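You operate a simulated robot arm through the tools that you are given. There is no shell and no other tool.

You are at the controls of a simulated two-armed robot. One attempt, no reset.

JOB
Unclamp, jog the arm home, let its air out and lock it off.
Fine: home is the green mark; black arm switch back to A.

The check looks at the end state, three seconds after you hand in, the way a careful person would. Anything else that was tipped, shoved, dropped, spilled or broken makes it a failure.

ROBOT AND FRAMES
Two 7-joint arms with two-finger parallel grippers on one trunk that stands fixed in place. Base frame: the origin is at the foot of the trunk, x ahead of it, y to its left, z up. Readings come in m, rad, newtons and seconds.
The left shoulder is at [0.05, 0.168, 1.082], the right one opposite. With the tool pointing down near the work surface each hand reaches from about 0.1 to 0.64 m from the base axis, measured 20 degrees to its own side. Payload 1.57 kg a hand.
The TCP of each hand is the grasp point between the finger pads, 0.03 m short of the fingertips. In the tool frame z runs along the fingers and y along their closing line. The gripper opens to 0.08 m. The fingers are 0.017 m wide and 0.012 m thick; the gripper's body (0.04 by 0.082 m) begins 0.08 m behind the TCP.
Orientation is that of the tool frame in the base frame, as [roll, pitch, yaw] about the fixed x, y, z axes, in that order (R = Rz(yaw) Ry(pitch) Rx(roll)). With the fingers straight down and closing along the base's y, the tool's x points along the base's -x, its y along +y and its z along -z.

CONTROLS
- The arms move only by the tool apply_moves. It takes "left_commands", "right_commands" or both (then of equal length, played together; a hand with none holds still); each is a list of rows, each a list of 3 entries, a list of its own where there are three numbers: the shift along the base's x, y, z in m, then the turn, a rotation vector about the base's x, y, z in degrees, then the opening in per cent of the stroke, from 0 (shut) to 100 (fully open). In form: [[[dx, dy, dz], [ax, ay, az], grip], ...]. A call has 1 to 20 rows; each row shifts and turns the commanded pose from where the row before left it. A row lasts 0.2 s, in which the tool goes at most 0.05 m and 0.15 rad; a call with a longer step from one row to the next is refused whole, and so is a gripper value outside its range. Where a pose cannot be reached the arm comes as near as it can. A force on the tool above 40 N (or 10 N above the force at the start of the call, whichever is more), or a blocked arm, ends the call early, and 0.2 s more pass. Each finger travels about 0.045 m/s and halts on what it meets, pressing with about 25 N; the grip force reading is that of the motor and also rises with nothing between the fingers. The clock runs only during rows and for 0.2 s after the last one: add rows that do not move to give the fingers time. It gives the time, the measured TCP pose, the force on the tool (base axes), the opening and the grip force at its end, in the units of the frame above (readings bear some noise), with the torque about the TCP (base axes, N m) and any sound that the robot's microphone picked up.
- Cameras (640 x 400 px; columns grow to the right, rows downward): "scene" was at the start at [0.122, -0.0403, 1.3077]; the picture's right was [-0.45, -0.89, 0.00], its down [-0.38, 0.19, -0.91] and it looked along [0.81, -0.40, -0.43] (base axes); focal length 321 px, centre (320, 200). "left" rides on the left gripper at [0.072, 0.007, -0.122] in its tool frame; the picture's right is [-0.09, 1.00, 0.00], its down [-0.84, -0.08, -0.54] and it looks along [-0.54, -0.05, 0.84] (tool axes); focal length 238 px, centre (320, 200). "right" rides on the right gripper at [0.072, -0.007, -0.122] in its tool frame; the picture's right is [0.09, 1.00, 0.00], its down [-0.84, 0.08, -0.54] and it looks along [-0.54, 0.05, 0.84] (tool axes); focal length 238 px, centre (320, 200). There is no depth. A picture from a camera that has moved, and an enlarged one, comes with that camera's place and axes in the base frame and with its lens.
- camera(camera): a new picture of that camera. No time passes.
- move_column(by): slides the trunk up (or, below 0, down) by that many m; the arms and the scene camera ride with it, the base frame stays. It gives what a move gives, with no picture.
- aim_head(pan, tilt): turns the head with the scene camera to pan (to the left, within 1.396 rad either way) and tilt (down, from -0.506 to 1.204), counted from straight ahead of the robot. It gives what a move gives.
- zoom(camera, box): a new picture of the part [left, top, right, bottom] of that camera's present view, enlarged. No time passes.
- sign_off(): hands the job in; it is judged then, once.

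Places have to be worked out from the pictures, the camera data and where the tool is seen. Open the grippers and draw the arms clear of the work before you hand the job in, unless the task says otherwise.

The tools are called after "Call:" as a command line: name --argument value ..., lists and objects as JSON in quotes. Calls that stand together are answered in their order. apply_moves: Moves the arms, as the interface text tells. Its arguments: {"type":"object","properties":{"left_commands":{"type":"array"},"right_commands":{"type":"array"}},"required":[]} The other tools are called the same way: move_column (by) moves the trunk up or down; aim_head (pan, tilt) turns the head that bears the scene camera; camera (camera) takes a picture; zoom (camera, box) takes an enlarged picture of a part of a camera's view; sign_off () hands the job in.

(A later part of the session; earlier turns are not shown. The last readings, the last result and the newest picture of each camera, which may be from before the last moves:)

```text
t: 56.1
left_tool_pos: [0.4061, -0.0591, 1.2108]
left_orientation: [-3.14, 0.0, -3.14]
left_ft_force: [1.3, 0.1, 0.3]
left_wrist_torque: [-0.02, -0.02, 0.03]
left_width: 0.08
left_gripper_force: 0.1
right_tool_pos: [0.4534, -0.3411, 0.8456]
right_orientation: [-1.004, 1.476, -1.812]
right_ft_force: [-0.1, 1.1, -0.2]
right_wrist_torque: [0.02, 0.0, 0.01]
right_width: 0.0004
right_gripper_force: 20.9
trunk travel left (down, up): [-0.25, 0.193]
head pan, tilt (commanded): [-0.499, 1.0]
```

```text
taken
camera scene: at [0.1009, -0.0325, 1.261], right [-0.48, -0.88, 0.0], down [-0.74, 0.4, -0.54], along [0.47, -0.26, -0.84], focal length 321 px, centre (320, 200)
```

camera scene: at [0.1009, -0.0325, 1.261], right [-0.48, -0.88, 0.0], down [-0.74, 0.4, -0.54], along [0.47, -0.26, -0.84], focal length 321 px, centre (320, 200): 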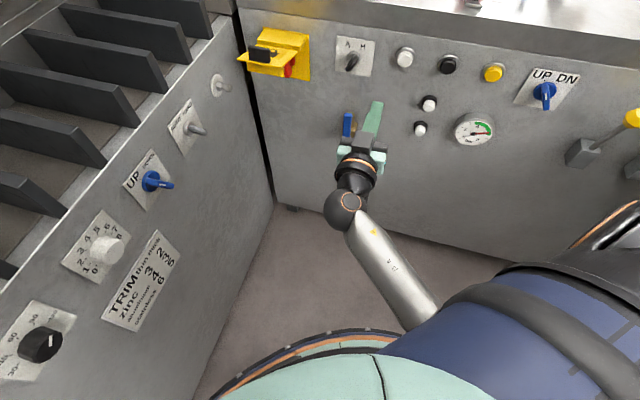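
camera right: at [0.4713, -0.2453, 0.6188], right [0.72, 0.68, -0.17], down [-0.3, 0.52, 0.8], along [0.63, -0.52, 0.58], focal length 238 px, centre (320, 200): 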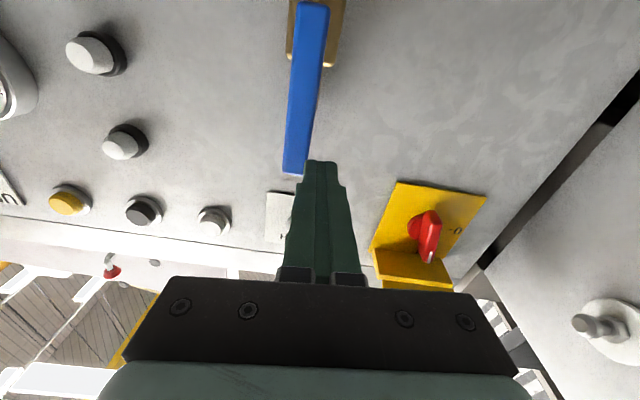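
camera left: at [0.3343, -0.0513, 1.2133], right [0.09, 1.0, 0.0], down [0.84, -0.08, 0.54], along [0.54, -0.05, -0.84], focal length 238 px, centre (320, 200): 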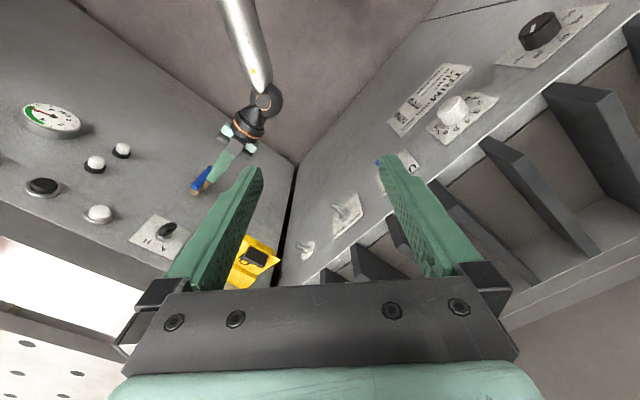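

The elbow is still tucked under. I raise the hand up and right and tilt it down again to swing the elbow out.

Call:
apply_moves --right_commands '[[[-0.014, -0.01, 0.034], [6, 6, 0], 0], [[-0.014, -0.01, 0.034], [6, 6, 0], 0], [[-0.014, -0.01, 0.034], [6, 6, 0], 0], [[-0.014, -0.01, 0.034], [6, 6, 0], 0], [[-0.014, -0.01, 0.034], [6, 6, 0], 0], [[-0.014, -0.01, 0.034], [6, 6, 0], 0], [[-0.014, -0.01, 0.034], [6, 6, 0], 0], [[-0.014, -0.01, 0.034], [6, 6, 0], 0], [[0, -0.03, 0.03], [0, 0, 0], 0], [[0, 0, 0], [0, 0, 0], 0]]'

Call:
aim_head --pan -0.7 --tilt 0.6

Call:
camera --camera "scene"

Call:
camera --camera "left"

```text
t: 56.9
left_tool_pos: [0.4059, -0.0585, 1.2099]
left_orientation: [-3.14, 0.0, -3.139]
left_ft_force: [0.1, 0.2, 0.0]
left_wrist_torque: [0.02, -0.03, 0.02]
left_width: 0.0799
left_gripper_force: 0.2
right_tool_pos: [0.4142, -0.392, 0.9466]
right_orientation: [-2.257, 1.277, -3.084]
right_ft_force: [0.0, 0.5, 0.0]
right_wrist_torque: [0.01, -0.01, 0.02]
right_width: 0.0001
right_gripper_force: 21.5
trunk travel left (down, up): [-0.25, 0.193]
head pan, tilt (commanded): [-0.499, 1.0]
stopped in row 3 (right hand): the arm was blocked; the commanded pose is now the measured one
```

```text
t: 57.7
left_tool_pos: [0.4066, -0.0599, 1.2102]
left_orientation: [-3.139, 0.0, -3.139]
left_ft_force: [-0.8, 0.1, 0.0]
left_wrist_torque: [0.02, 0.0, 0.02]
left_width: 0.08
left_gripper_force: 0.0
right_tool_pos: [0.4136, -0.393, 0.9478]
right_orientation: [-2.256, 1.28, -3.084]
right_ft_force: [-1.0, 0.8, -0.1]
right_wrist_torque: [0.01, -0.02, 0.0]
right_width: 0.0001
right_gripper_force: 21.6
trunk travel left (down, up): [-0.25, 0.193]
head pan, tilt (commanded): [-0.7, 0.6]
```

```text
taken
camera scene: at [0.1072, -0.0561, 1.293], right [-0.64, -0.77, 0.0], down [-0.43, 0.36, -0.82], along [0.63, -0.53, -0.57], focal length 321 px, centre (320, 200)
```

scene: 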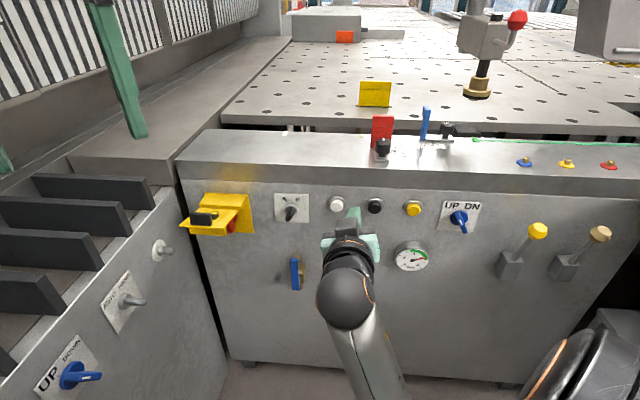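

```text
taken
camera left: at [0.3343, -0.0512, 1.3333], right [0.09, 1.0, 0.0], down [0.84, -0.07, 0.54], along [0.54, -0.05, -0.84], focal length 238 px, centre (320, 200)
```

left: 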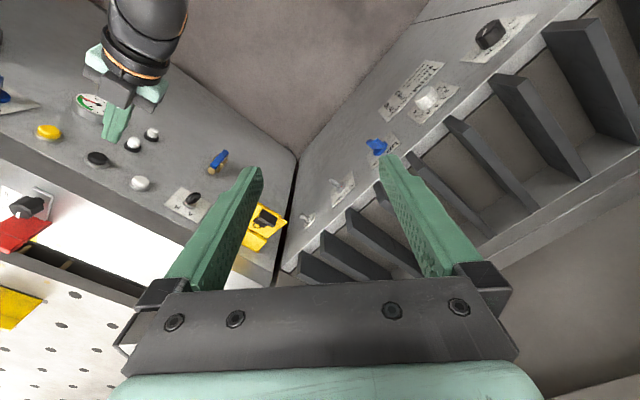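

Still blocked by the elbow. I retrace to the right, where the elbow had been out to the side.

Call:
apply_moves --right_commands '[[[-0.022, -0.022, -0.01], [0, 0, 0], 0], [[-0.022, -0.022, -0.01], [0, 0, 0], 0], [[-0.022, -0.022, -0.01], [0, 0, 0], 0], [[-0.022, -0.022, -0.01], [0, 0, 0], 0], [[-0.022, -0.022, -0.01], [0, 0, 0], 0], [[-0.022, -0.022, -0.01], [0, 0, 0], 0], [[-0.022, -0.022, -0.01], [0, 0, 0], 0], [[0, 0, 0], [0, 0, 0], 0]]'

Call:
camera --camera "scene"

```text
t: 59.5
left_tool_pos: [0.4063, -0.0587, 1.2101]
left_orientation: [-3.141, -0.001, -3.141]
left_ft_force: [-0.4, -0.1, -0.5]
left_wrist_torque: [0.03, 0.02, 0.0]
left_width: 0.08
left_gripper_force: 0.1
right_tool_pos: [0.2627, -0.5485, 0.8777]
right_orientation: [-2.257, 1.279, -3.085]
right_ft_force: [-0.3, 0.1, 0.1]
right_wrist_torque: [0.04, -0.01, -0.03]
right_width: 0.0
right_gripper_force: 21.5
right hand out of reach, approached as far as the arm can: row 4
trunk travel left (down, up): [-0.25, 0.193]
head pan, tilt (commanded): [-0.7, 0.6]
```

```text
taken
camera scene: at [0.1072, -0.0562, 1.2931], right [-0.64, -0.77, 0.0], down [-0.43, 0.36, -0.83], along [0.63, -0.53, -0.56], focal length 321 px, centre (320, 200)
```

scene: 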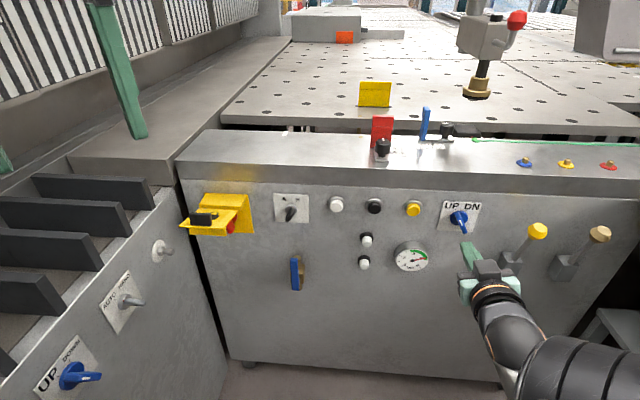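

The elbow is now free at the lower right. I raise the hand and tilt it down to bring the elbow up.

Call:
apply_moves --right_commands '[[[0, 0, 0.035], [6, 6, 0], 0], [[0, 0, 0.035], [6, 6, 0], 0], [[0, 0, 0.035], [6, 6, 0], 0], [[0, 0, 0.035], [6, 6, 0], 0], [[0, 0, 0.035], [6, 6, 0], 0], [[0, 0, 0.035], [6, 6, 0], 0], [[0, 0, 0.035], [4, 4, 0], 0], [[0, 0, 0.03], [0, 0, 0], 0], [[0, 0, 0], [0, 0, 0], 0]]'

Call:
camera --camera "scene"

```text
t: 61.5
left_tool_pos: [0.4065, -0.0578, 1.2103]
left_orientation: [-3.14, -0.001, -3.14]
left_ft_force: [0.7, 0.0, 0.7]
left_wrist_torque: [-0.01, 0.0, 0.02]
left_width: 0.0803
left_gripper_force: 0.1
right_tool_pos: [0.2941, -0.5762, 1.0697]
right_orientation: [-3.004, 0.405, 2.592]
right_ft_force: [0.4, 0.8, 0.7]
right_wrist_torque: [0.04, -0.01, 0.0]
right_width: 0.0
right_gripper_force: 21.4
right hand out of reach, approached as far as the arm can: row 1, 2, 6, 7, 8
trunk travel left (down, up): [-0.25, 0.193]
head pan, tilt (commanded): [-0.7, 0.6]
```

```text
taken
camera scene: at [0.1072, -0.056, 1.2931], right [-0.64, -0.77, 0.0], down [-0.43, 0.36, -0.83], along [0.63, -0.53, -0.56], focal length 321 px, centre (320, 200)
```

scene: 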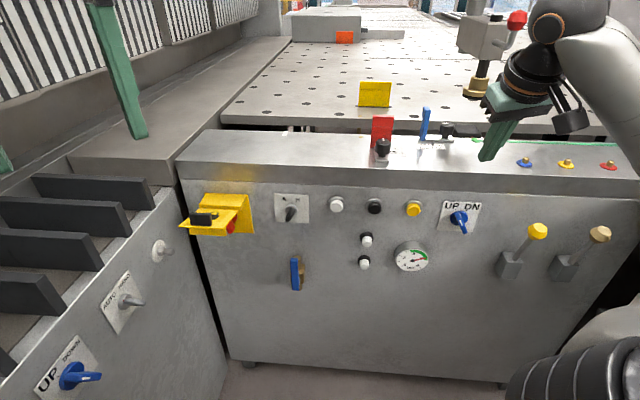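

The elbow is out at the right now. I correct the hand's orientation and travel high toward the valve area, keeping clear of the yellow flap.

Call:
apply_moves --right_commands '[[[0.005, 0.035, 0.008], [1.75, -1.7, -3.4], 0], [[0.005, 0.035, 0.008], [1.7, -1.7, -3.4], 0], [[0.005, 0.035, 0.008], [1.7, -1.7, -3.4], 0], [[0.005, 0.035, 0.008], [0, 0, 0], 0], [[0.01, 0.035, 0], [0, 0, 0], 0], [[0, 0, 0], [0, 0, 0], 0]]'

Call:
camera --camera "scene"

```text
t: 62.9
left_tool_pos: [0.4065, -0.0595, 1.2104]
left_orientation: [-3.139, -0.001, -3.139]
left_ft_force: [-1.0, -0.2, 0.7]
left_wrist_torque: [0.0, 0.03, 0.02]
left_width: 0.08
left_gripper_force: 0.1
right_tool_pos: [0.3216, -0.4734, 1.0628]
right_orientation: [-3.112, 0.455, 2.438]
right_ft_force: [0.4, -0.3, -0.1]
right_wrist_torque: [-0.01, -0.02, 0.01]
right_width: 0.0
right_gripper_force: 20.9
right hand out of reach, approached as far as the arm can: row 1, 2, 3, 4, 5
trunk travel left (down, up): [-0.25, 0.193]
head pan, tilt (commanded): [-0.7, 0.6]
```

```text
taken
camera scene: at [0.1073, -0.0563, 1.2931], right [-0.64, -0.77, 0.0], down [-0.43, 0.36, -0.82], along [0.63, -0.53, -0.57], focal length 321 px, centre (320, 200)
```

scene: 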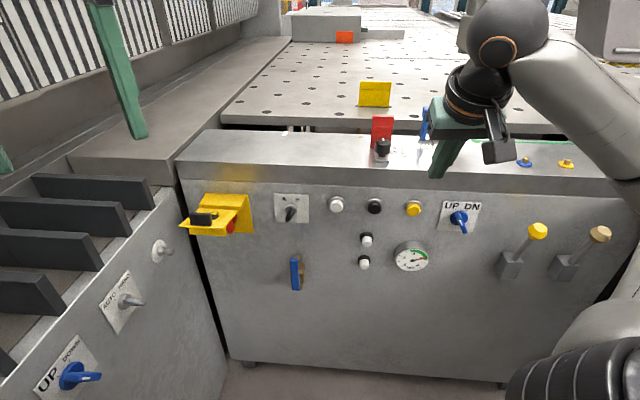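

Movement is only partly followed; I raise the hand higher where the arm has more freedom, then view the posture.

Call:
apply_moves --right_commands '[[[0, 0, 0.04], [0, 0, 0], 0], [[0, 0, 0.04], [0, 0, 0], 0], [[0, 0.01, 0.04], [0, 0, 0], 0], [[0, 0.03, 0.02], [0, 0, 0], 0], [[0, 0, 0], [0, 0, 0], 0]]'

Call:
aim_head --pan -1.0 --tilt 0.45

Call:
camera --camera "scene"

```text
t: 64.1
left_tool_pos: [0.4052, -0.0584, 1.2107]
left_orientation: [-3.14, 0.0, -3.14]
left_ft_force: [0.5, 0.2, 0.1]
left_wrist_torque: [0.0, -0.01, 0.0]
left_width: 0.08
left_gripper_force: 0.2
right_tool_pos: [0.3182, -0.471, 1.0596]
right_orientation: [-3.12, 0.435, 2.437]
right_ft_force: [-0.1, -0.3, 0.2]
right_wrist_torque: [-0.01, 0.0, 0.0]
right_width: 0.0
right_gripper_force: 21.5
right hand out of reach, approached as far as the arm can: row 1, 2, 3, 4
trunk travel left (down, up): [-0.25, 0.193]
head pan, tilt (commanded): [-0.7, 0.6]
```

```text
t: 64.9
left_tool_pos: [0.4062, -0.0586, 1.211]
left_orientation: [-3.141, 0.0, -3.14]
left_ft_force: [-0.8, -0.4, 0.8]
left_wrist_torque: [-0.01, 0.0, 0.01]
left_width: 0.08
left_gripper_force: 0.1
right_tool_pos: [0.3195, -0.4711, 1.0602]
right_orientation: [-3.12, 0.433, 2.437]
right_ft_force: [0.1, -0.1, -0.4]
right_wrist_torque: [-0.01, -0.04, 0.02]
right_width: 0.0
right_gripper_force: 21.8
trunk travel left (down, up): [-0.25, 0.193]
head pan, tilt (commanded): [-1.0, 0.45]
```

```text
taken
camera scene: at [0.0893, -0.0765, 1.3066], right [-0.84, -0.54, 0.0], down [-0.24, 0.37, -0.9], along [0.49, -0.76, -0.44], focal length 321 px, centre (320, 200)
```

scene: 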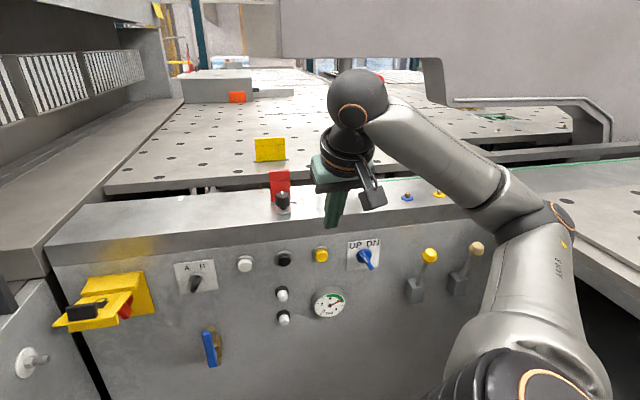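

The elbow is actually out to the right at shoulder height – a good posture. I keep the trunk up, tilt the tool toward level and descend in front of the panel, checking the posture stepwise.

Call:
apply_moves --right_commands '[[[0, 0, -0.03], [-5.8, -5.8, 0], 0], [[0, 0, -0.03], [-5.8, -5.8, 0], 0], [[0, 0, -0.03], [-5.8, -5.8, 0], 0], [[0.01, 0.01, -0.03], [-5.8, -5.8, 0], 0], [[0.01, 0.01, -0.03], [-5.8, -5.8, 0], 0], [[0.01, 0.01, -0.03], [0, 0, 0], 0], [[0, 0, 0], [0, 0, 0], 0]]'

Call:
aim_head --pan -0.8 --tilt 0.7

Call:
camera --camera "scene"

```text
t: 66.5
left_tool_pos: [0.4069, -0.0594, 1.2105]
left_orientation: [-3.141, 0.002, -3.141]
left_ft_force: [0.2, 0.9, -0.2]
left_wrist_torque: [-0.04, -0.01, -0.01]
left_width: 0.08
left_gripper_force: 0.0
right_tool_pos: [0.3748, -0.4602, 0.8838]
right_orientation: [-2.981, 1.146, 2.529]
right_ft_force: [0.1, 0.1, 0.3]
right_wrist_torque: [0.01, -0.03, 0.0]
right_width: 0.0001
right_gripper_force: 20.8
right hand out of reach, approached as far as the arm can: row 3, 4
trunk travel left (down, up): [-0.25, 0.193]
head pan, tilt (commanded): [-1.0, 0.45]
```

```text
t: 67.3
left_tool_pos: [0.4074, -0.0594, 1.2099]
left_orientation: [-3.139, 0.0, -3.141]
left_ft_force: [-0.4, -1.2, 0.6]
left_wrist_torque: [-0.01, 0.02, -0.01]
left_width: 0.0799
left_gripper_force: 0.1
right_tool_pos: [0.375, -0.4592, 0.885]
right_orientation: [-2.979, 1.144, 2.532]
right_ft_force: [0.8, -0.4, 0.4]
right_wrist_torque: [0.04, 0.01, 0.02]
right_width: 0.0002
right_gripper_force: 20.8
trunk travel left (down, up): [-0.25, 0.193]
head pan, tilt (commanded): [-0.799, 0.7]
```

```text
taken
camera scene: at [0.0988, -0.0601, 1.2845], right [-0.72, -0.7, 0.0], down [-0.45, 0.46, -0.77], along [0.53, -0.55, -0.64], focal length 321 px, centre (320, 200)
```

scene: 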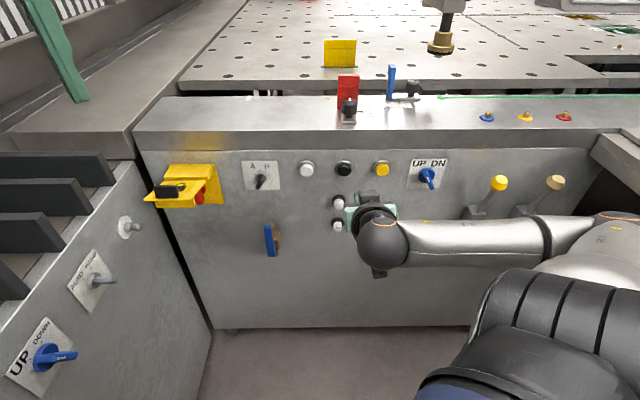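

Good posture: forearm comes from the right. Now I move left and down toward the valve with the gripper half open.

Call:
apply_moves --right_commands '[[[0.018, 0.018, -0.02], [-5.8, -5.8, 0], 60], [[0.018, 0.018, -0.02], [-5.8, -5.8, 0], 60], [[0.018, 0.018, -0.02], [-5.8, -5.8, 0], 60], [[0.018, 0.018, -0.02], [0, 0, 0], 60], [[0.018, 0.018, -0.02], [0, 0, 0], 60], [[0.018, 0.018, -0.02], [0, 0, 0], 60], [[0.018, 0.018, -0.02], [0, 0, 0], 60], [[0.018, 0.018, -0.02], [0, 0, 0], 60], [[0, 0, 0], [0, 0, 0], 60]]'

Call:
camera --camera "scene"

Call:
camera --camera "right"

```text
t: 69.3
left_tool_pos: [0.4062, -0.0598, 1.2112]
left_orientation: [-3.141, 0.002, -3.139]
left_ft_force: [0.1, 0.1, 0.9]
left_wrist_torque: [-0.02, -0.02, 0.02]
left_width: 0.0801
left_gripper_force: 0.1
right_tool_pos: [0.5181, -0.3141, 0.7229]
right_orientation: [-1.426, 1.499, -2.216]
right_ft_force: [0.2, 0.0, -0.4]
right_wrist_torque: [0.01, 0.01, -0.01]
right_width: 0.0482
right_gripper_force: 0.1
trunk travel left (down, up): [-0.25, 0.193]
head pan, tilt (commanded): [-0.799, 0.7]
```

```text
taken
camera scene: at [0.0989, -0.06, 1.2845], right [-0.72, -0.7, 0.0], down [-0.45, 0.46, -0.76], along [0.53, -0.55, -0.64], focal length 321 px, centre (320, 200)
```

scene: 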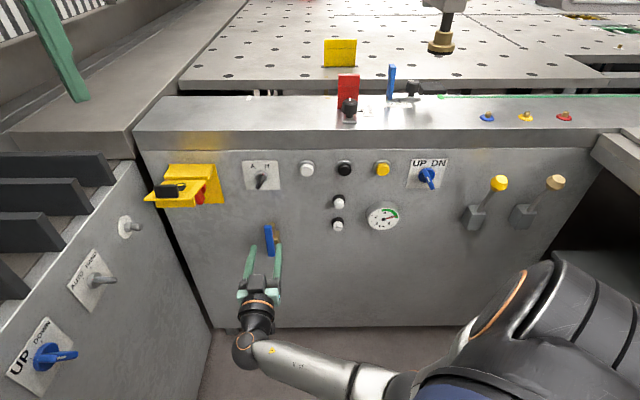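

```text
taken
camera right: at [0.4218, -0.2352, 0.6506], right [0.7, 0.69, -0.16], down [-0.29, 0.49, 0.82], along [0.65, -0.53, 0.54], focal length 238 px, centre (320, 200)
```

right: 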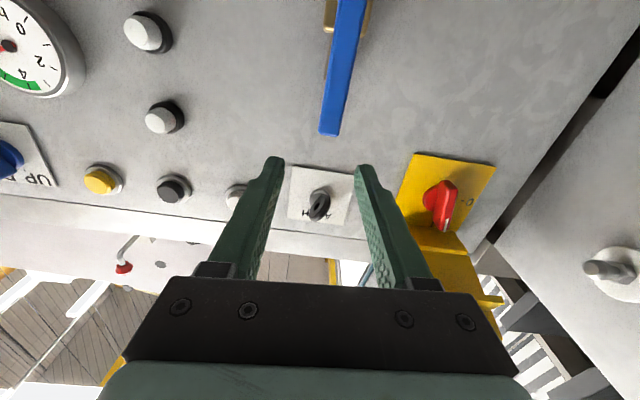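

No blocking this time. Lever confirmed at u≈0.150, z 0.60–0.72. I straddle it with the half-open fingers at z≈0.695.

Call:
apply_moves --right_commands '[[[0.0158, -0.0137, -0.007], [1.45, -1.45, 0], 60], [[0.0158, -0.0137, -0.007], [1.45, -1.45, 0], 60], [[0.0158, -0.0137, -0.007], [0, 0, 0], 60], [[0.0158, -0.0137, -0.007], [0, 0, 0], 60], [[0, 0, 0], [0, 0, 0], 60]]'

Call:
camera --camera "right"

Call:
zoom --camera "scene" --box '[200, 200, 340, 320]'

```text
t: 70.5
left_tool_pos: [0.4053, -0.0592, 1.2103]
left_orientation: [-3.141, 0.0, -3.14]
left_ft_force: [0.3, -0.6, 0.2]
left_wrist_torque: [-0.04, 0.01, 0.03]
left_width: 0.0797
left_gripper_force: 0.0
right_tool_pos: [0.5814, -0.3705, 0.6931]
right_orientation: [0.031, 1.56, -0.758]
right_ft_force: [-0.3, -0.4, -0.4]
right_wrist_torque: [0.02, -0.01, 0.01]
right_width: 0.0482
right_gripper_force: 0.1
trunk travel left (down, up): [-0.25, 0.193]
head pan, tilt (commanded): [-0.799, 0.7]
```

```text
taken
camera right: at [0.4898, -0.2888, 0.6209], right [0.71, 0.7, -0.09], down [-0.33, 0.45, 0.83], along [0.62, -0.56, 0.55], focal length 238 px, centre (320, 200)
```

right: 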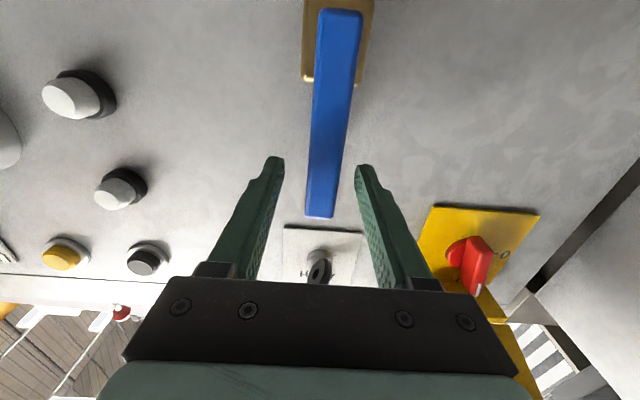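

```text
3.33 times, centred on (270, 260) of scene
camera zoom: at [0.0989, -0.0601, 1.2845], right [-0.72, -0.7, 0.0], down [-0.45, 0.46, -0.76], along [0.53, -0.55, -0.64], focal length 1069 px, centre (487, 0)
```

zoom: 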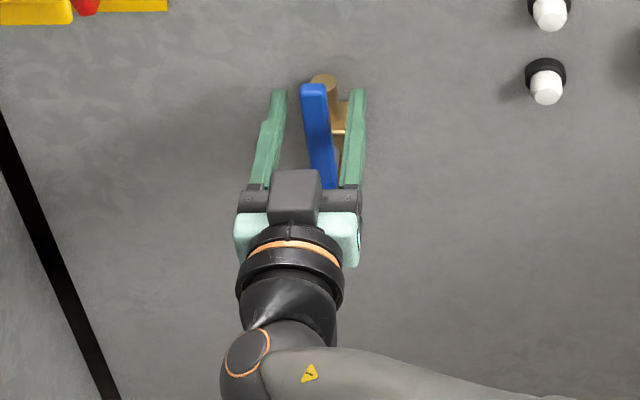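

The lever is between the fingers. Standard ball valves close clockwise, so I push the lever to the right along its arc about the pivot (u 0.150, z 0.62), first only to ~30°, watching the force.

Call:
apply_moves --right_commands '[[[-0.0055, -0.0055, 0], [0, 0, 0], 60], [[-0.0055, -0.0055, 0], [0, 0, 0], 60], [[-0.0061, -0.0061, 0.0008], [0, 0, 0], 60], [[-0.0061, -0.0061, 0.0007], [0, 0, 0], 60], [[-0.0063, -0.0063, -0.0014], [0, 0, 0], 60], [[-0.0063, -0.0063, -0.0014], [0, 0, 0], 60]]'

Call:
camera --camera "right"

Call:
zoom --camera "scene" --box '[200, 180, 420, 320]'

```text
t: 71.9
left_tool_pos: [0.4064, -0.0587, 1.211]
left_orientation: [-3.14, 0.0, -3.138]
left_ft_force: [0.0, -0.2, 0.4]
left_wrist_torque: [0.01, -0.01, -0.03]
left_width: 0.0797
left_gripper_force: 0.0
right_tool_pos: [0.5459, -0.4047, 0.6929]
right_orientation: [0.034, 1.562, -0.757]
right_ft_force: [0.6, -0.5, -0.7]
right_wrist_torque: [-0.02, 0.0, -0.02]
right_width: 0.0479
right_gripper_force: 0.1
trunk travel left (down, up): [-0.25, 0.193]
head pan, tilt (commanded): [-0.799, 0.7]
```

```text
taken
camera right: at [0.4534, -0.3234, 0.6196], right [0.71, 0.7, -0.09], down [-0.33, 0.45, 0.83], along [0.62, -0.56, 0.55], focal length 238 px, centre (320, 200)
```

right: 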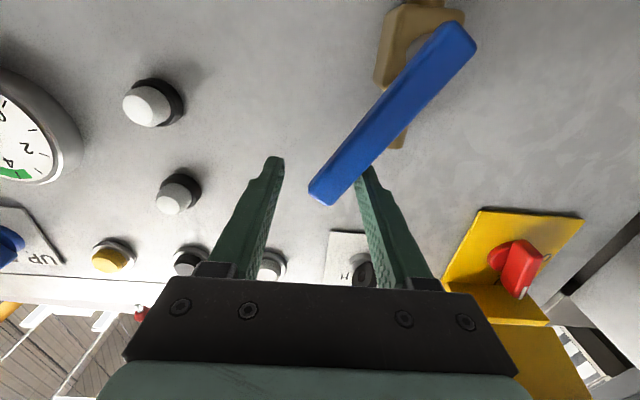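

```text
2.86 times, centred on (310, 250) of scene
camera zoom: at [0.0988, -0.0601, 1.2845], right [-0.72, -0.7, 0.0], down [-0.45, 0.46, -0.76], along [0.53, -0.55, -0.64], focal length 916 px, centre (349, 57)
```

zoom: 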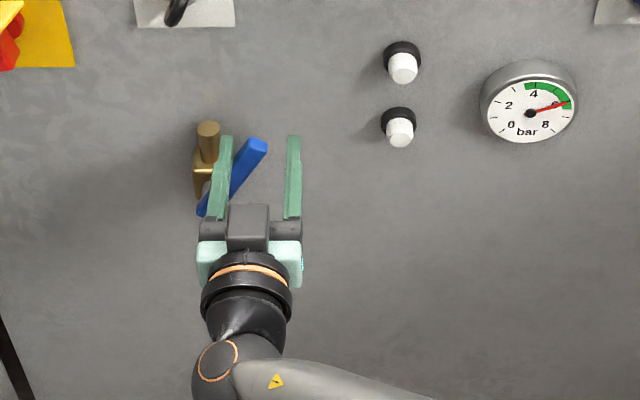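

The lever follows easily. I continue the arc to 90°.

Call:
apply_moves --right_commands '[[[-0.0062, -0.0062, -0.0038], [0, 0, 0], 60], [[-0.0062, -0.0062, -0.0038], [0, 0, 0], 60], [[-0.0054, -0.0054, -0.006], [0, 0, 0], 60], [[-0.0054, -0.0054, -0.006], [0, 0, 0], 60], [[-0.0042, -0.0042, -0.0082], [0, 0, 0], 60], [[-0.0042, -0.0042, -0.0082], [0, 0, 0], 60], [[-0.0025, -0.0025, -0.0098], [0, 0, 0], 60], [[-0.0025, -0.0025, -0.0098], [0, 0, 0], 60], [[0, 0, 0], [0, 0, 0], 60]]'

Call:
camera --camera "right"

Call:
zoom --camera "scene" --box '[200, 180, 420, 320]'

```text
t: 73.9
left_tool_pos: [0.4054, -0.0589, 1.2112]
left_orientation: [-3.14, 0.002, -3.14]
left_ft_force: [0.7, 0.4, 0.3]
left_wrist_torque: [0.0, 0.0, 0.01]
left_width: 0.0801
left_gripper_force: 0.0
right_tool_pos: [0.5106, -0.4428, 0.6386]
right_orientation: [0.112, 1.558, -0.68]
right_ft_force: [0.5, -0.2, 4.1]
right_wrist_torque: [0.02, -0.08, -0.08]
right_width: 0.0477
right_gripper_force: 0.0
trunk travel left (down, up): [-0.25, 0.193]
head pan, tilt (commanded): [-0.799, 0.7]
```

```text
taken
camera right: at [0.418, -0.3605, 0.5648], right [0.71, 0.7, -0.09], down [-0.33, 0.45, 0.83], along [0.62, -0.56, 0.55], focal length 238 px, centre (320, 200)
```

right: 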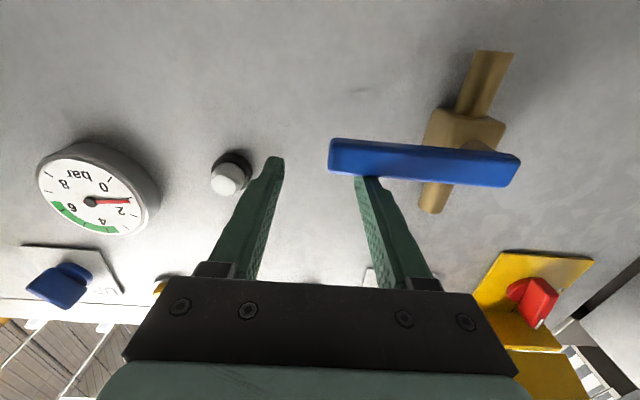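

```text
2.86 times, centred on (310, 250) of scene
camera zoom: at [0.0985, -0.0598, 1.2846], right [-0.72, -0.7, 0.0], down [-0.45, 0.46, -0.77], along [0.53, -0.55, -0.64], focal length 916 px, centre (349, 57)
```

zoom: 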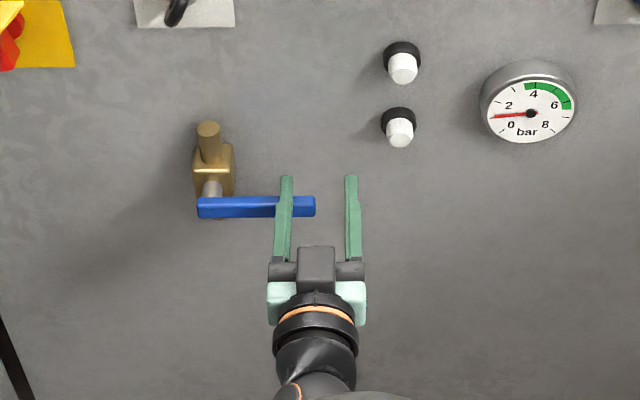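

Air is venting – the gauge has dropped to ~1 bar and the lever is horizontal. I lift off the lever, back away, and check the gauge.

Call:
apply_moves --right_commands '[[[0, 0, 0.008], [0, 0, 0], 60], [[0, 0, 0.008], [0, 0, 0], 60], [[-0.02, 0.02, 0], [0, 0, 0], 60], [[-0.02, 0.02, 0], [0, 0, 0], 60], [[-0.02, 0.02, 0], [0, 0, 0], 60], [[0, 0, 0], [0, 0, 0], 60]]'

Call:
camera --camera "right"

Call:
camera --camera "scene"

Call:
zoom --camera "scene" --box '[200, 140, 420, 280]'

```text
t: 75.3
left_tool_pos: [0.4066, -0.0598, 1.2104]
left_orientation: [-3.139, 0.001, -3.14]
left_ft_force: [-0.1, 0.1, -0.2]
left_wrist_torque: [0.02, -0.01, 0.01]
left_width: 0.0798
left_gripper_force: 0.2
right_tool_pos: [0.45, -0.3808, 0.6532]
right_orientation: [0.011, 1.56, -0.779]
right_ft_force: [-0.2, -0.8, -0.1]
right_wrist_torque: [-0.01, -0.05, 0.01]
right_width: 0.0478
right_gripper_force: 0.0
trunk travel left (down, up): [-0.25, 0.193]
head pan, tilt (commanded): [-0.799, 0.7]
```

```text
taken
camera right: at [0.3573, -0.2986, 0.5797], right [0.71, 0.7, -0.09], down [-0.33, 0.45, 0.83], along [0.62, -0.56, 0.55], focal length 238 px, centre (320, 200)
```

right: 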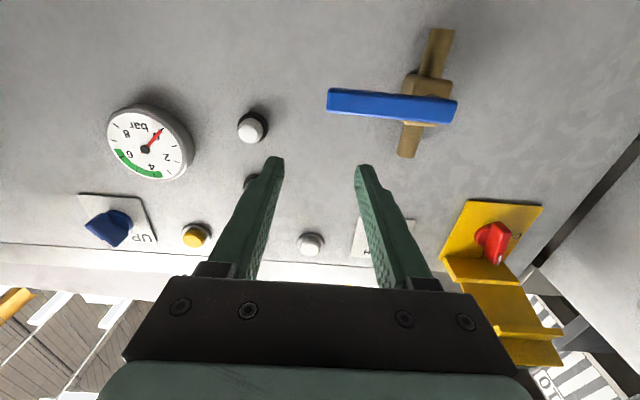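

```text
taken
camera scene: at [0.0988, -0.06, 1.2845], right [-0.72, -0.7, 0.0], down [-0.45, 0.46, -0.77], along [0.53, -0.55, -0.64], focal length 321 px, centre (320, 200)
```

scene: 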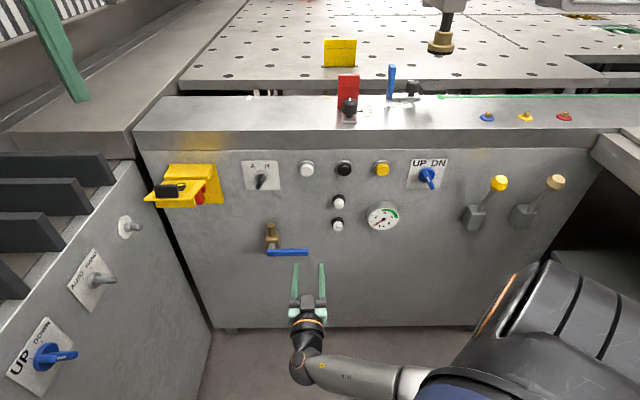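

```text
2.86 times, centred on (310, 210) of scene
camera zoom: at [0.0988, -0.06, 1.2845], right [-0.72, -0.7, 0.0], down [-0.45, 0.46, -0.77], along [0.53, -0.55, -0.64], focal length 916 px, centre (349, 171)
```

zoom: 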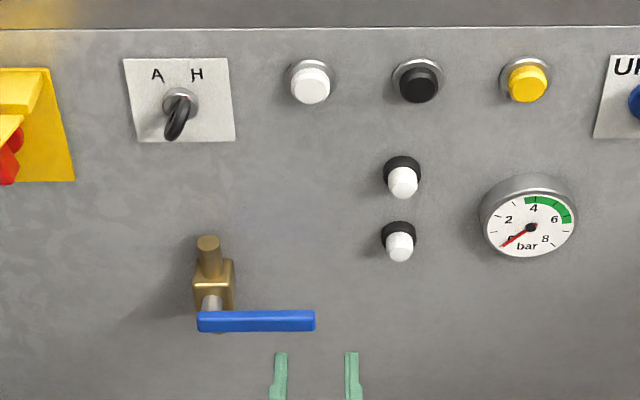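

The gauge reads 0 bar and the clamp stays up. Next the isolator: I zoom on it from here to plan turning the red handle from I to 0 under the open flap.

Call:
zoom --camera "right" --box '[400, 170, 620, 380]'

Call:
zoom --camera "scene" --box '[130, 140, 290, 230]'

Call:
zoom --camera "left" --box '[200, 160, 340, 300]'

```text
1.90 times, centred on (510, 275) of right
camera zoom: at [0.3573, -0.2986, 0.5797], right [0.71, 0.7, -0.09], down [-0.33, 0.45, 0.83], along [0.62, -0.56, 0.55], focal length 454 px, centre (-42, 57)
```

zoom: 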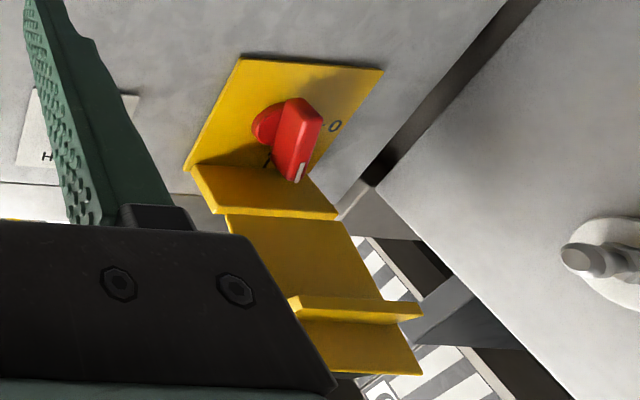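

```text
4.00 times, centred on (210, 185) of scene
camera zoom: at [0.0988, -0.06, 1.2845], right [-0.72, -0.7, 0.0], down [-0.45, 0.46, -0.77], along [0.53, -0.55, -0.64], focal length 1282 px, centre (760, 260)
```

zoom: 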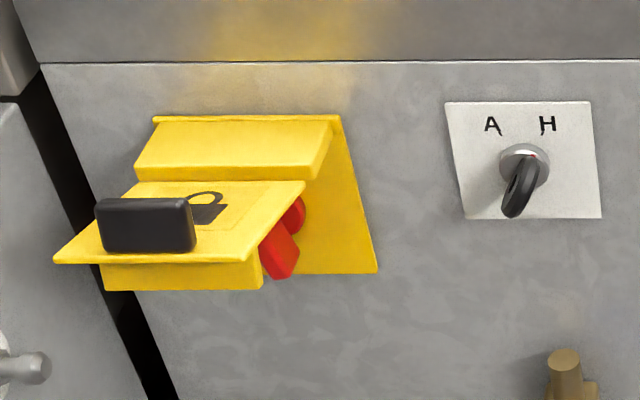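

```text
2.86 times, centred on (270, 230) of left
camera zoom: at [0.3343, -0.0512, 1.3333], right [0.09, 1.0, 0.0], down [0.84, -0.07, 0.54], along [0.54, -0.05, -0.84], focal length 681 px, centre (463, 114)
```

zoom: 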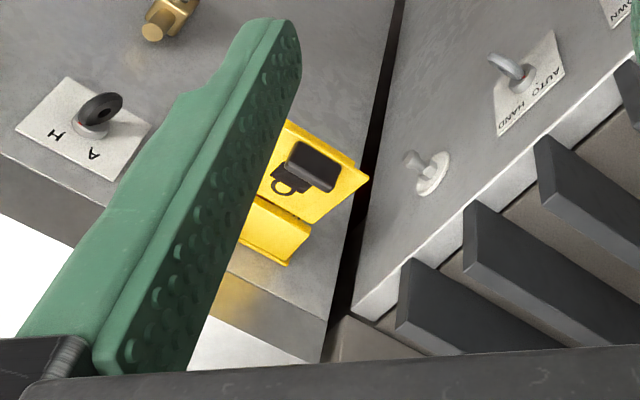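

Clear view: a shelf at the top, the flap hinged on its outer edge with a lip on its underside and a black grip on top; the red handle points to I. I move the hand left to just in front of and below the isolator for precise measurement.

Call:
apply_moves --right_commands '[[[0.0236, 0.0236, 0.01], [0, 0, 0], 100], [[0.0236, 0.0236, 0.01], [0, 0, 0], 100], [[0.0236, 0.0236, 0.01], [0, 0, 0], 100], [[0.0236, 0.0236, 0.01], [0, 0, 0], 100], [[0.0236, 0.0236, 0.01], [0, 0, 0], 100], [[0.0236, 0.0236, 0.01], [0, 0, 0], 100], [[0, 0, 0], [0, 0, 0], 100]]'

Call:
camera --camera "right"

Call:
camera --camera "scene"

```text
t: 76.9
left_tool_pos: [0.4057, -0.0586, 1.2107]
left_orientation: [-3.141, 0.001, -3.141]
left_ft_force: [-0.3, 0.0, -0.1]
left_wrist_torque: [0.0, 0.03, 0.01]
left_width: 0.0798
left_gripper_force: 0.0
right_tool_pos: [0.5866, -0.259, 0.71]
right_orientation: [-0.864, 1.533, -1.668]
right_ft_force: [-0.7, 0.1, -0.8]
right_wrist_torque: [0.0, 0.0, 0.01]
right_width: 0.0799
right_gripper_force: 0.1
trunk travel left (down, up): [-0.25, 0.193]
head pan, tilt (commanded): [-0.799, 0.7]
```

```text
taken
camera right: at [0.4959, -0.1774, 0.6347], right [0.72, 0.69, -0.12], down [-0.32, 0.48, 0.82], along [0.62, -0.55, 0.56], focal length 238 px, centre (320, 200)
```

right: 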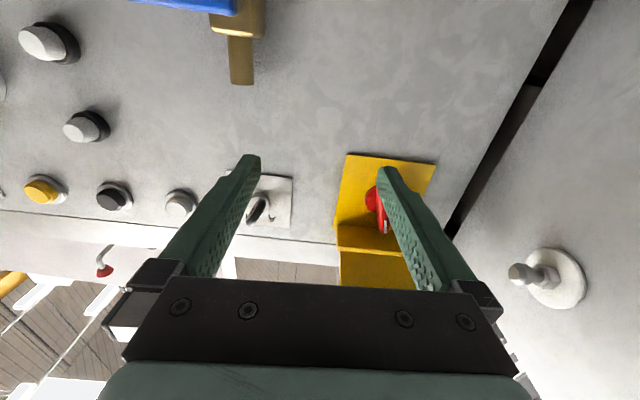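

```text
taken
camera scene: at [0.0989, -0.0599, 1.2845], right [-0.72, -0.7, 0.0], down [-0.45, 0.46, -0.77], along [0.53, -0.55, -0.64], focal length 321 px, centre (320, 200)
```

scene: 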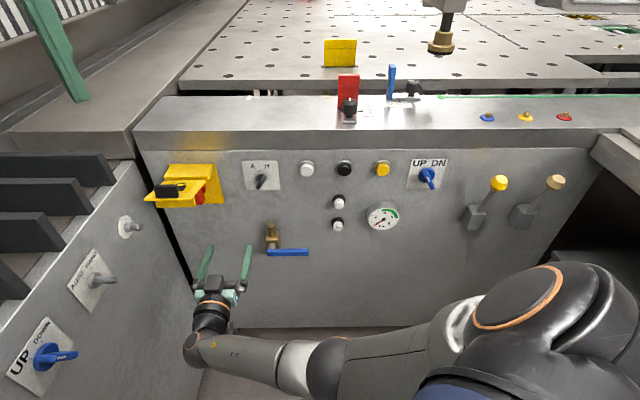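

The hand reaches here without blocking. I shift 7 cm further left so the red handle is seen between the open fingers.

Call:
apply_moves --right_commands '[[[0.017, 0.017, 0.01], [0, 0, 0], 100], [[0.017, 0.017, 0.01], [0, 0, 0], 100], [[0.017, 0.017, 0.01], [0, 0, 0], 100], [[0.01, 0.01, 0.01], [0, 0, 0], 100], [[0, 0, 0], [0, 0, 0], 100]]'

Call:
camera --camera "right"

Call:
zoom --camera "scene" --box '[120, 140, 280, 320]'

```text
t: 78.1
left_tool_pos: [0.4064, -0.0578, 1.2108]
left_orientation: [-3.14, 0.001, -3.14]
left_ft_force: [1.3, 0.2, 0.9]
left_wrist_torque: [-0.03, 0.0, -0.01]
left_width: 0.0799
left_gripper_force: 0.1
right_tool_pos: [0.6405, -0.1863, 0.7639]
right_orientation: [0.01, 1.562, -0.783]
right_ft_force: [0.4, -0.5, 0.0]
right_wrist_torque: [0.0, 0.0, 0.0]
right_width: 0.0799
right_gripper_force: 0.1
right hand out of reach, approached as far as the arm can: row 3, 4
trunk travel left (down, up): [-0.25, 0.193]
head pan, tilt (commanded): [-0.799, 0.7]
```

```text
taken
camera right: at [0.5486, -0.1042, 0.6916], right [0.71, 0.7, -0.09], down [-0.33, 0.45, 0.83], along [0.62, -0.56, 0.55], focal length 238 px, centre (320, 200)
```

right: 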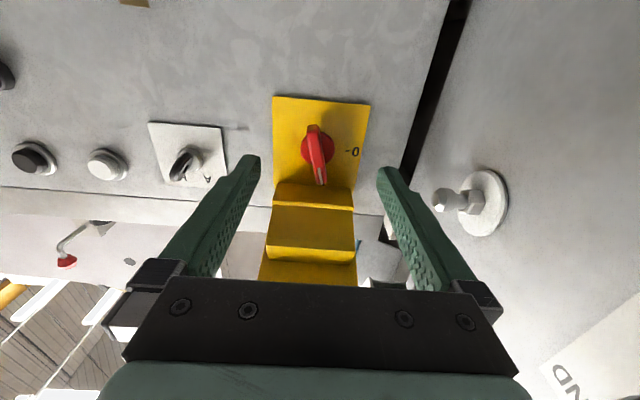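

```text
2.22 times, centred on (200, 230) of scene
camera zoom: at [0.0989, -0.0598, 1.2845], right [-0.72, -0.7, 0.0], down [-0.45, 0.46, -0.77], along [0.53, -0.55, -0.64], focal length 712 px, centre (587, 133)
```

zoom: 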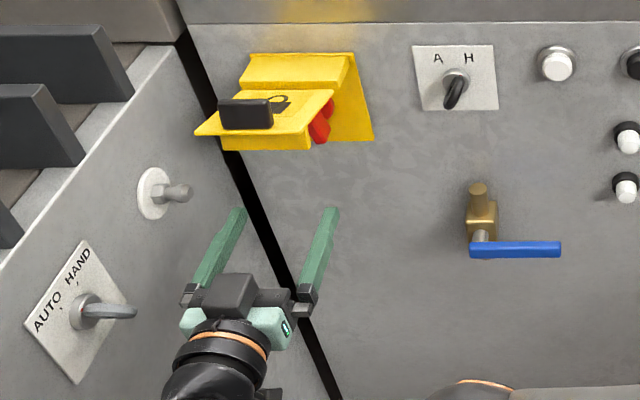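

Excellent straight-on view of the isolator. I zoom to measure the handle and flap.

Call:
zoom --camera "right" --box '[250, 80, 400, 200]'

Call:
zoom --camera "right" --box '[240, 170, 400, 290]'

```text
3.33 times, centred on (325, 140) of right
camera zoom: at [0.5486, -0.1042, 0.6916], right [0.71, 0.7, -0.09], down [-0.33, 0.45, 0.83], along [0.62, -0.56, 0.55], focal length 794 px, centre (303, 400)
```

zoom: 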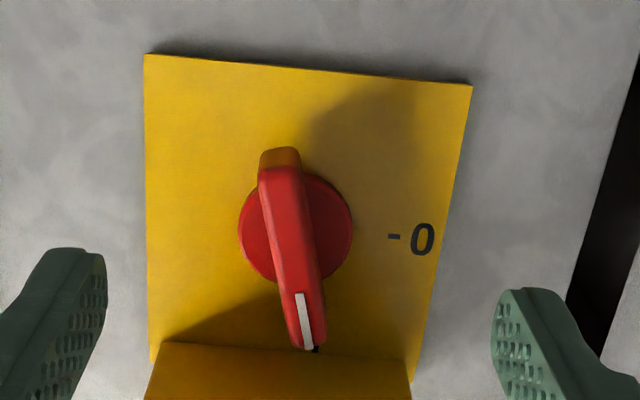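

```text
3.33 times, centred on (320, 230) of right
camera zoom: at [0.5486, -0.1042, 0.6916], right [0.71, 0.7, -0.09], down [-0.33, 0.45, 0.83], along [0.62, -0.56, 0.55], focal length 794 px, centre (320, 100)
```

zoom: 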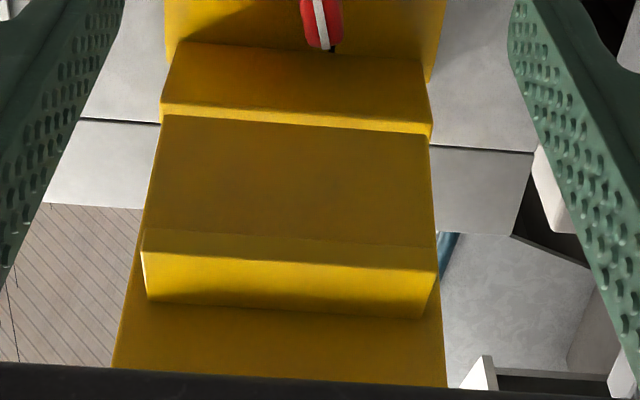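

Handle centre K ≈ (u 0.318, z 0.799), its outer edge at c≈0.71; I'll push its lower end to the right (counter-clockwise turn to 0) with the closed fingers. To gain reach I lower the trunk 12 cm first, with the fingers closed.

Call:
apply_moves --right_commands '[[[0, 0, -0.01], [0, 0, 0], 0], [[0, 0, 0], [0, 0, 0], 0], [[0, 0, 0], [0, 0, 0], 0], [[0, 0, 0], [0, 0, 0], 0]]'

Call:
move_column --by -0.12

Call:
camera --camera "scene"

```text
t: 79.1
left_tool_pos: [0.4063, -0.0596, 1.2101]
left_orientation: [-3.141, 0.0, -3.14]
left_ft_force: [0.4, 1.0, 0.0]
left_wrist_torque: [0.02, 0.01, -0.04]
left_width: 0.08
left_gripper_force: 0.0
right_tool_pos: [0.6356, -0.1899, 0.7589]
right_orientation: [0.004, 1.559, -0.786]
right_ft_force: [0.5, -0.4, -0.8]
right_wrist_torque: [0.0, 0.01, 0.01]
right_width: 0.0
right_gripper_force: 4.5
right hand out of reach, approached as far as the arm can: row 1
trunk travel left (down, up): [-0.25, 0.193]
head pan, tilt (commanded): [-0.799, 0.7]
```

```text
t: 80.6
left_tool_pos: [0.406, -0.0592, 1.0906]
left_orientation: [-3.14, 0.002, -3.139]
left_ft_force: [0.2, -0.4, -0.1]
left_wrist_torque: [-0.02, -0.02, 0.02]
left_width: 0.0801
left_gripper_force: 0.2
right_tool_pos: [0.6362, -0.1898, 0.6384]
right_orientation: [0.041, 1.56, -0.749]
right_ft_force: [-0.1, -0.4, 0.3]
right_wrist_torque: [-0.01, -0.01, 0.01]
right_width: 0.0
right_gripper_force: 20.8
trunk travel left (down, up): [-0.13, 0.313]
head pan, tilt (commanded): [-0.799, 0.7]
```

```text
taken
camera scene: at [0.0987, -0.0601, 1.1645], right [-0.72, -0.7, 0.0], down [-0.45, 0.46, -0.77], along [0.53, -0.55, -0.64], focal length 321 px, centre (320, 200)
```

scene: 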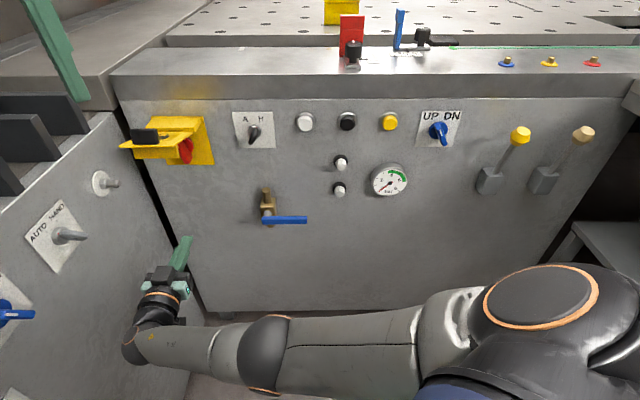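

Call:
apply_moves --right_commands '[[[0.0081, 0.0025, 0.034], [0, 0, 0], 0], [[0.0081, 0.0025, 0.034], [0, 0, 0], 0], [[0.0081, 0.0025, 0.034], [0, 0, 0], 0], [[0.0081, 0.0025, 0.034], [0, 0, 0], 0], [[0, 0, 0], [0, 0, 0], 0]]'

Call:
camera --camera "right"

Call:
camera --camera "scene"

```text
t: 81.8
left_tool_pos: [0.4068, -0.0583, 1.0906]
left_orientation: [-3.141, 0.001, -3.14]
left_ft_force: [-0.1, -0.3, -0.2]
left_wrist_torque: [-0.04, -0.01, 0.01]
left_width: 0.0801
left_gripper_force: 0.1
right_tool_pos: [0.6691, -0.1805, 0.7731]
right_orientation: [-0.08, 1.562, -0.87]
right_ft_force: [0.4, 0.3, 0.3]
right_wrist_torque: [0.0, 0.02, -0.01]
right_width: 0.0002
right_gripper_force: 21.9
trunk travel left (down, up): [-0.13, 0.313]
head pan, tilt (commanded): [-0.799, 0.7]
```

```text
taken
camera right: at [0.5773, -0.0978, 0.6997], right [0.71, 0.7, -0.09], down [-0.33, 0.45, 0.83], along [0.62, -0.56, 0.55], focal length 238 px, centre (320, 200)
```

right: 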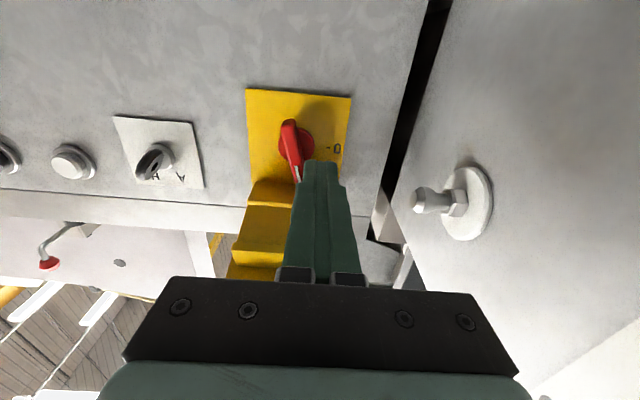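

```text
taken
camera scene: at [0.0988, -0.06, 1.1645], right [-0.72, -0.7, 0.0], down [-0.45, 0.46, -0.77], along [0.53, -0.55, -0.64], focal length 321 px, centre (320, 200)
```

scene: 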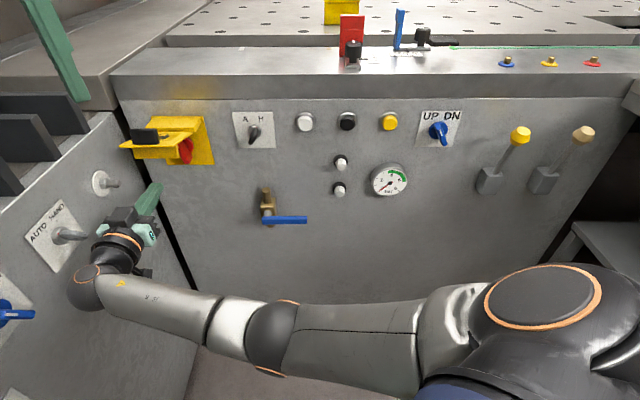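

Good. I advance toward the panel beside the handle's lower end, stopping short for a look.

Call:
apply_moves --right_commands '[[[0.0165, -0.0165, 0], [0, 0, 0], 0], [[0.0165, -0.0165, 0], [0, 0, 0], 0], [[0.0165, -0.0165, 0], [0, 0, 0], 0], [[0, 0, 0], [0, 0, 0], 0]]'

Call:
camera --camera "right"

Call:
zoom --camera "scene" --box '[90, 100, 250, 260]'

```text
t: 82.8
left_tool_pos: [0.4063, -0.0592, 1.091]
left_orientation: [-3.141, -0.001, -3.141]
left_ft_force: [0.0, -0.3, -0.3]
left_wrist_torque: [0.02, -0.01, 0.02]
left_width: 0.08
left_gripper_force: 0.1
right_tool_pos: [0.7169, -0.2295, 0.7733]
right_orientation: [0.024, 1.564, -0.769]
right_ft_force: [-0.7, 0.5, -0.5]
right_wrist_torque: [0.03, -0.02, 0.02]
right_width: 0.0
right_gripper_force: 21.1
trunk travel left (down, up): [-0.13, 0.313]
head pan, tilt (commanded): [-0.799, 0.7]
```

```text
taken
camera right: at [0.6257, -0.1472, 0.6998], right [0.71, 0.7, -0.09], down [-0.33, 0.45, 0.83], along [0.62, -0.56, 0.55], focal length 238 px, centre (320, 200)
```

right: 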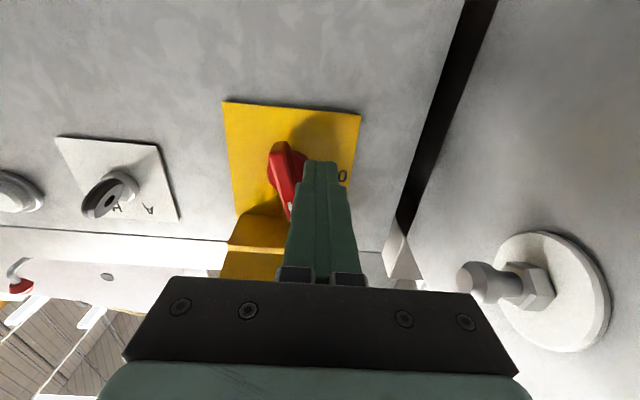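

```text
2.50 times, centred on (170, 180) of scene
camera zoom: at [0.0989, -0.0601, 1.1645], right [-0.72, -0.7, 0.0], down [-0.45, 0.46, -0.76], along [0.53, -0.55, -0.64], focal length 802 px, centre (695, 250)
```

zoom: 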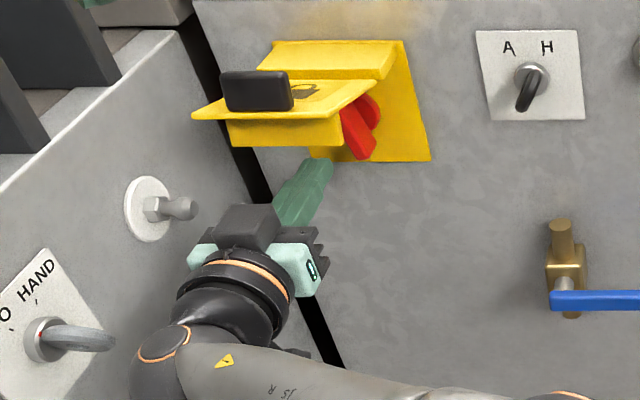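

Call:
apply_moves --right_commands '[[[0.0103, -0.0103, 0], [0, 0, 0], 0], [[0.0103, -0.0103, 0], [0, 0, 0], 0], [[0, 0, 0], [0, 0, 0], 0]]'

Call:
zoom --camera "right" --box '[210, 90, 400, 240]'

Call:
zoom --camera "scene" --box '[90, 100, 250, 260]'

```text
t: 83.6
left_tool_pos: [0.4061, -0.0599, 1.0909]
left_orientation: [-3.14, 0.001, -3.139]
left_ft_force: [0.0, -0.4, 1.4]
left_wrist_torque: [-0.01, -0.01, -0.02]
left_width: 0.0801
left_gripper_force: 0.1
right_tool_pos: [0.7328, -0.2549, 0.7779]
right_orientation: [0.045, 1.562, -0.743]
right_ft_force: [0.6, -0.5, 0.2]
right_wrist_torque: [0.01, -0.01, 0.01]
right_width: 0.0001
right_gripper_force: 20.9
right hand out of reach, approached as far as the arm can: row 2
trunk travel left (down, up): [-0.13, 0.313]
head pan, tilt (commanded): [-0.799, 0.7]
```

```text
2.67 times, centred on (305, 165) of right
camera zoom: at [0.6402, -0.1717, 0.7042], right [0.71, 0.7, -0.09], down [-0.33, 0.44, 0.83], along [0.62, -0.56, 0.55], focal length 636 px, centre (360, 293)
```

zoom: 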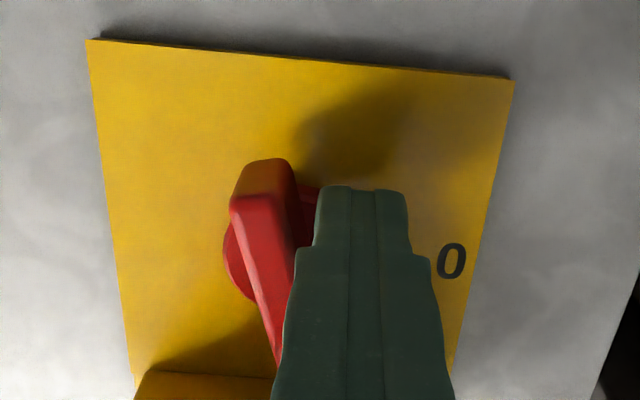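

```text
2.50 times, centred on (170, 180) of scene
camera zoom: at [0.0989, -0.0602, 1.1645], right [-0.72, -0.7, 0.0], down [-0.45, 0.46, -0.76], along [0.53, -0.55, -0.64], focal length 802 px, centre (695, 250)
```

zoom: 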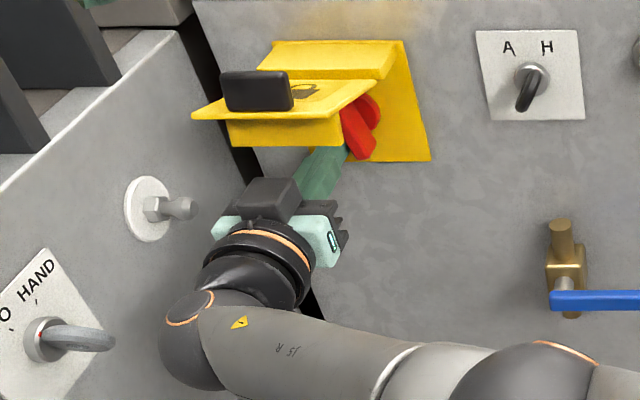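

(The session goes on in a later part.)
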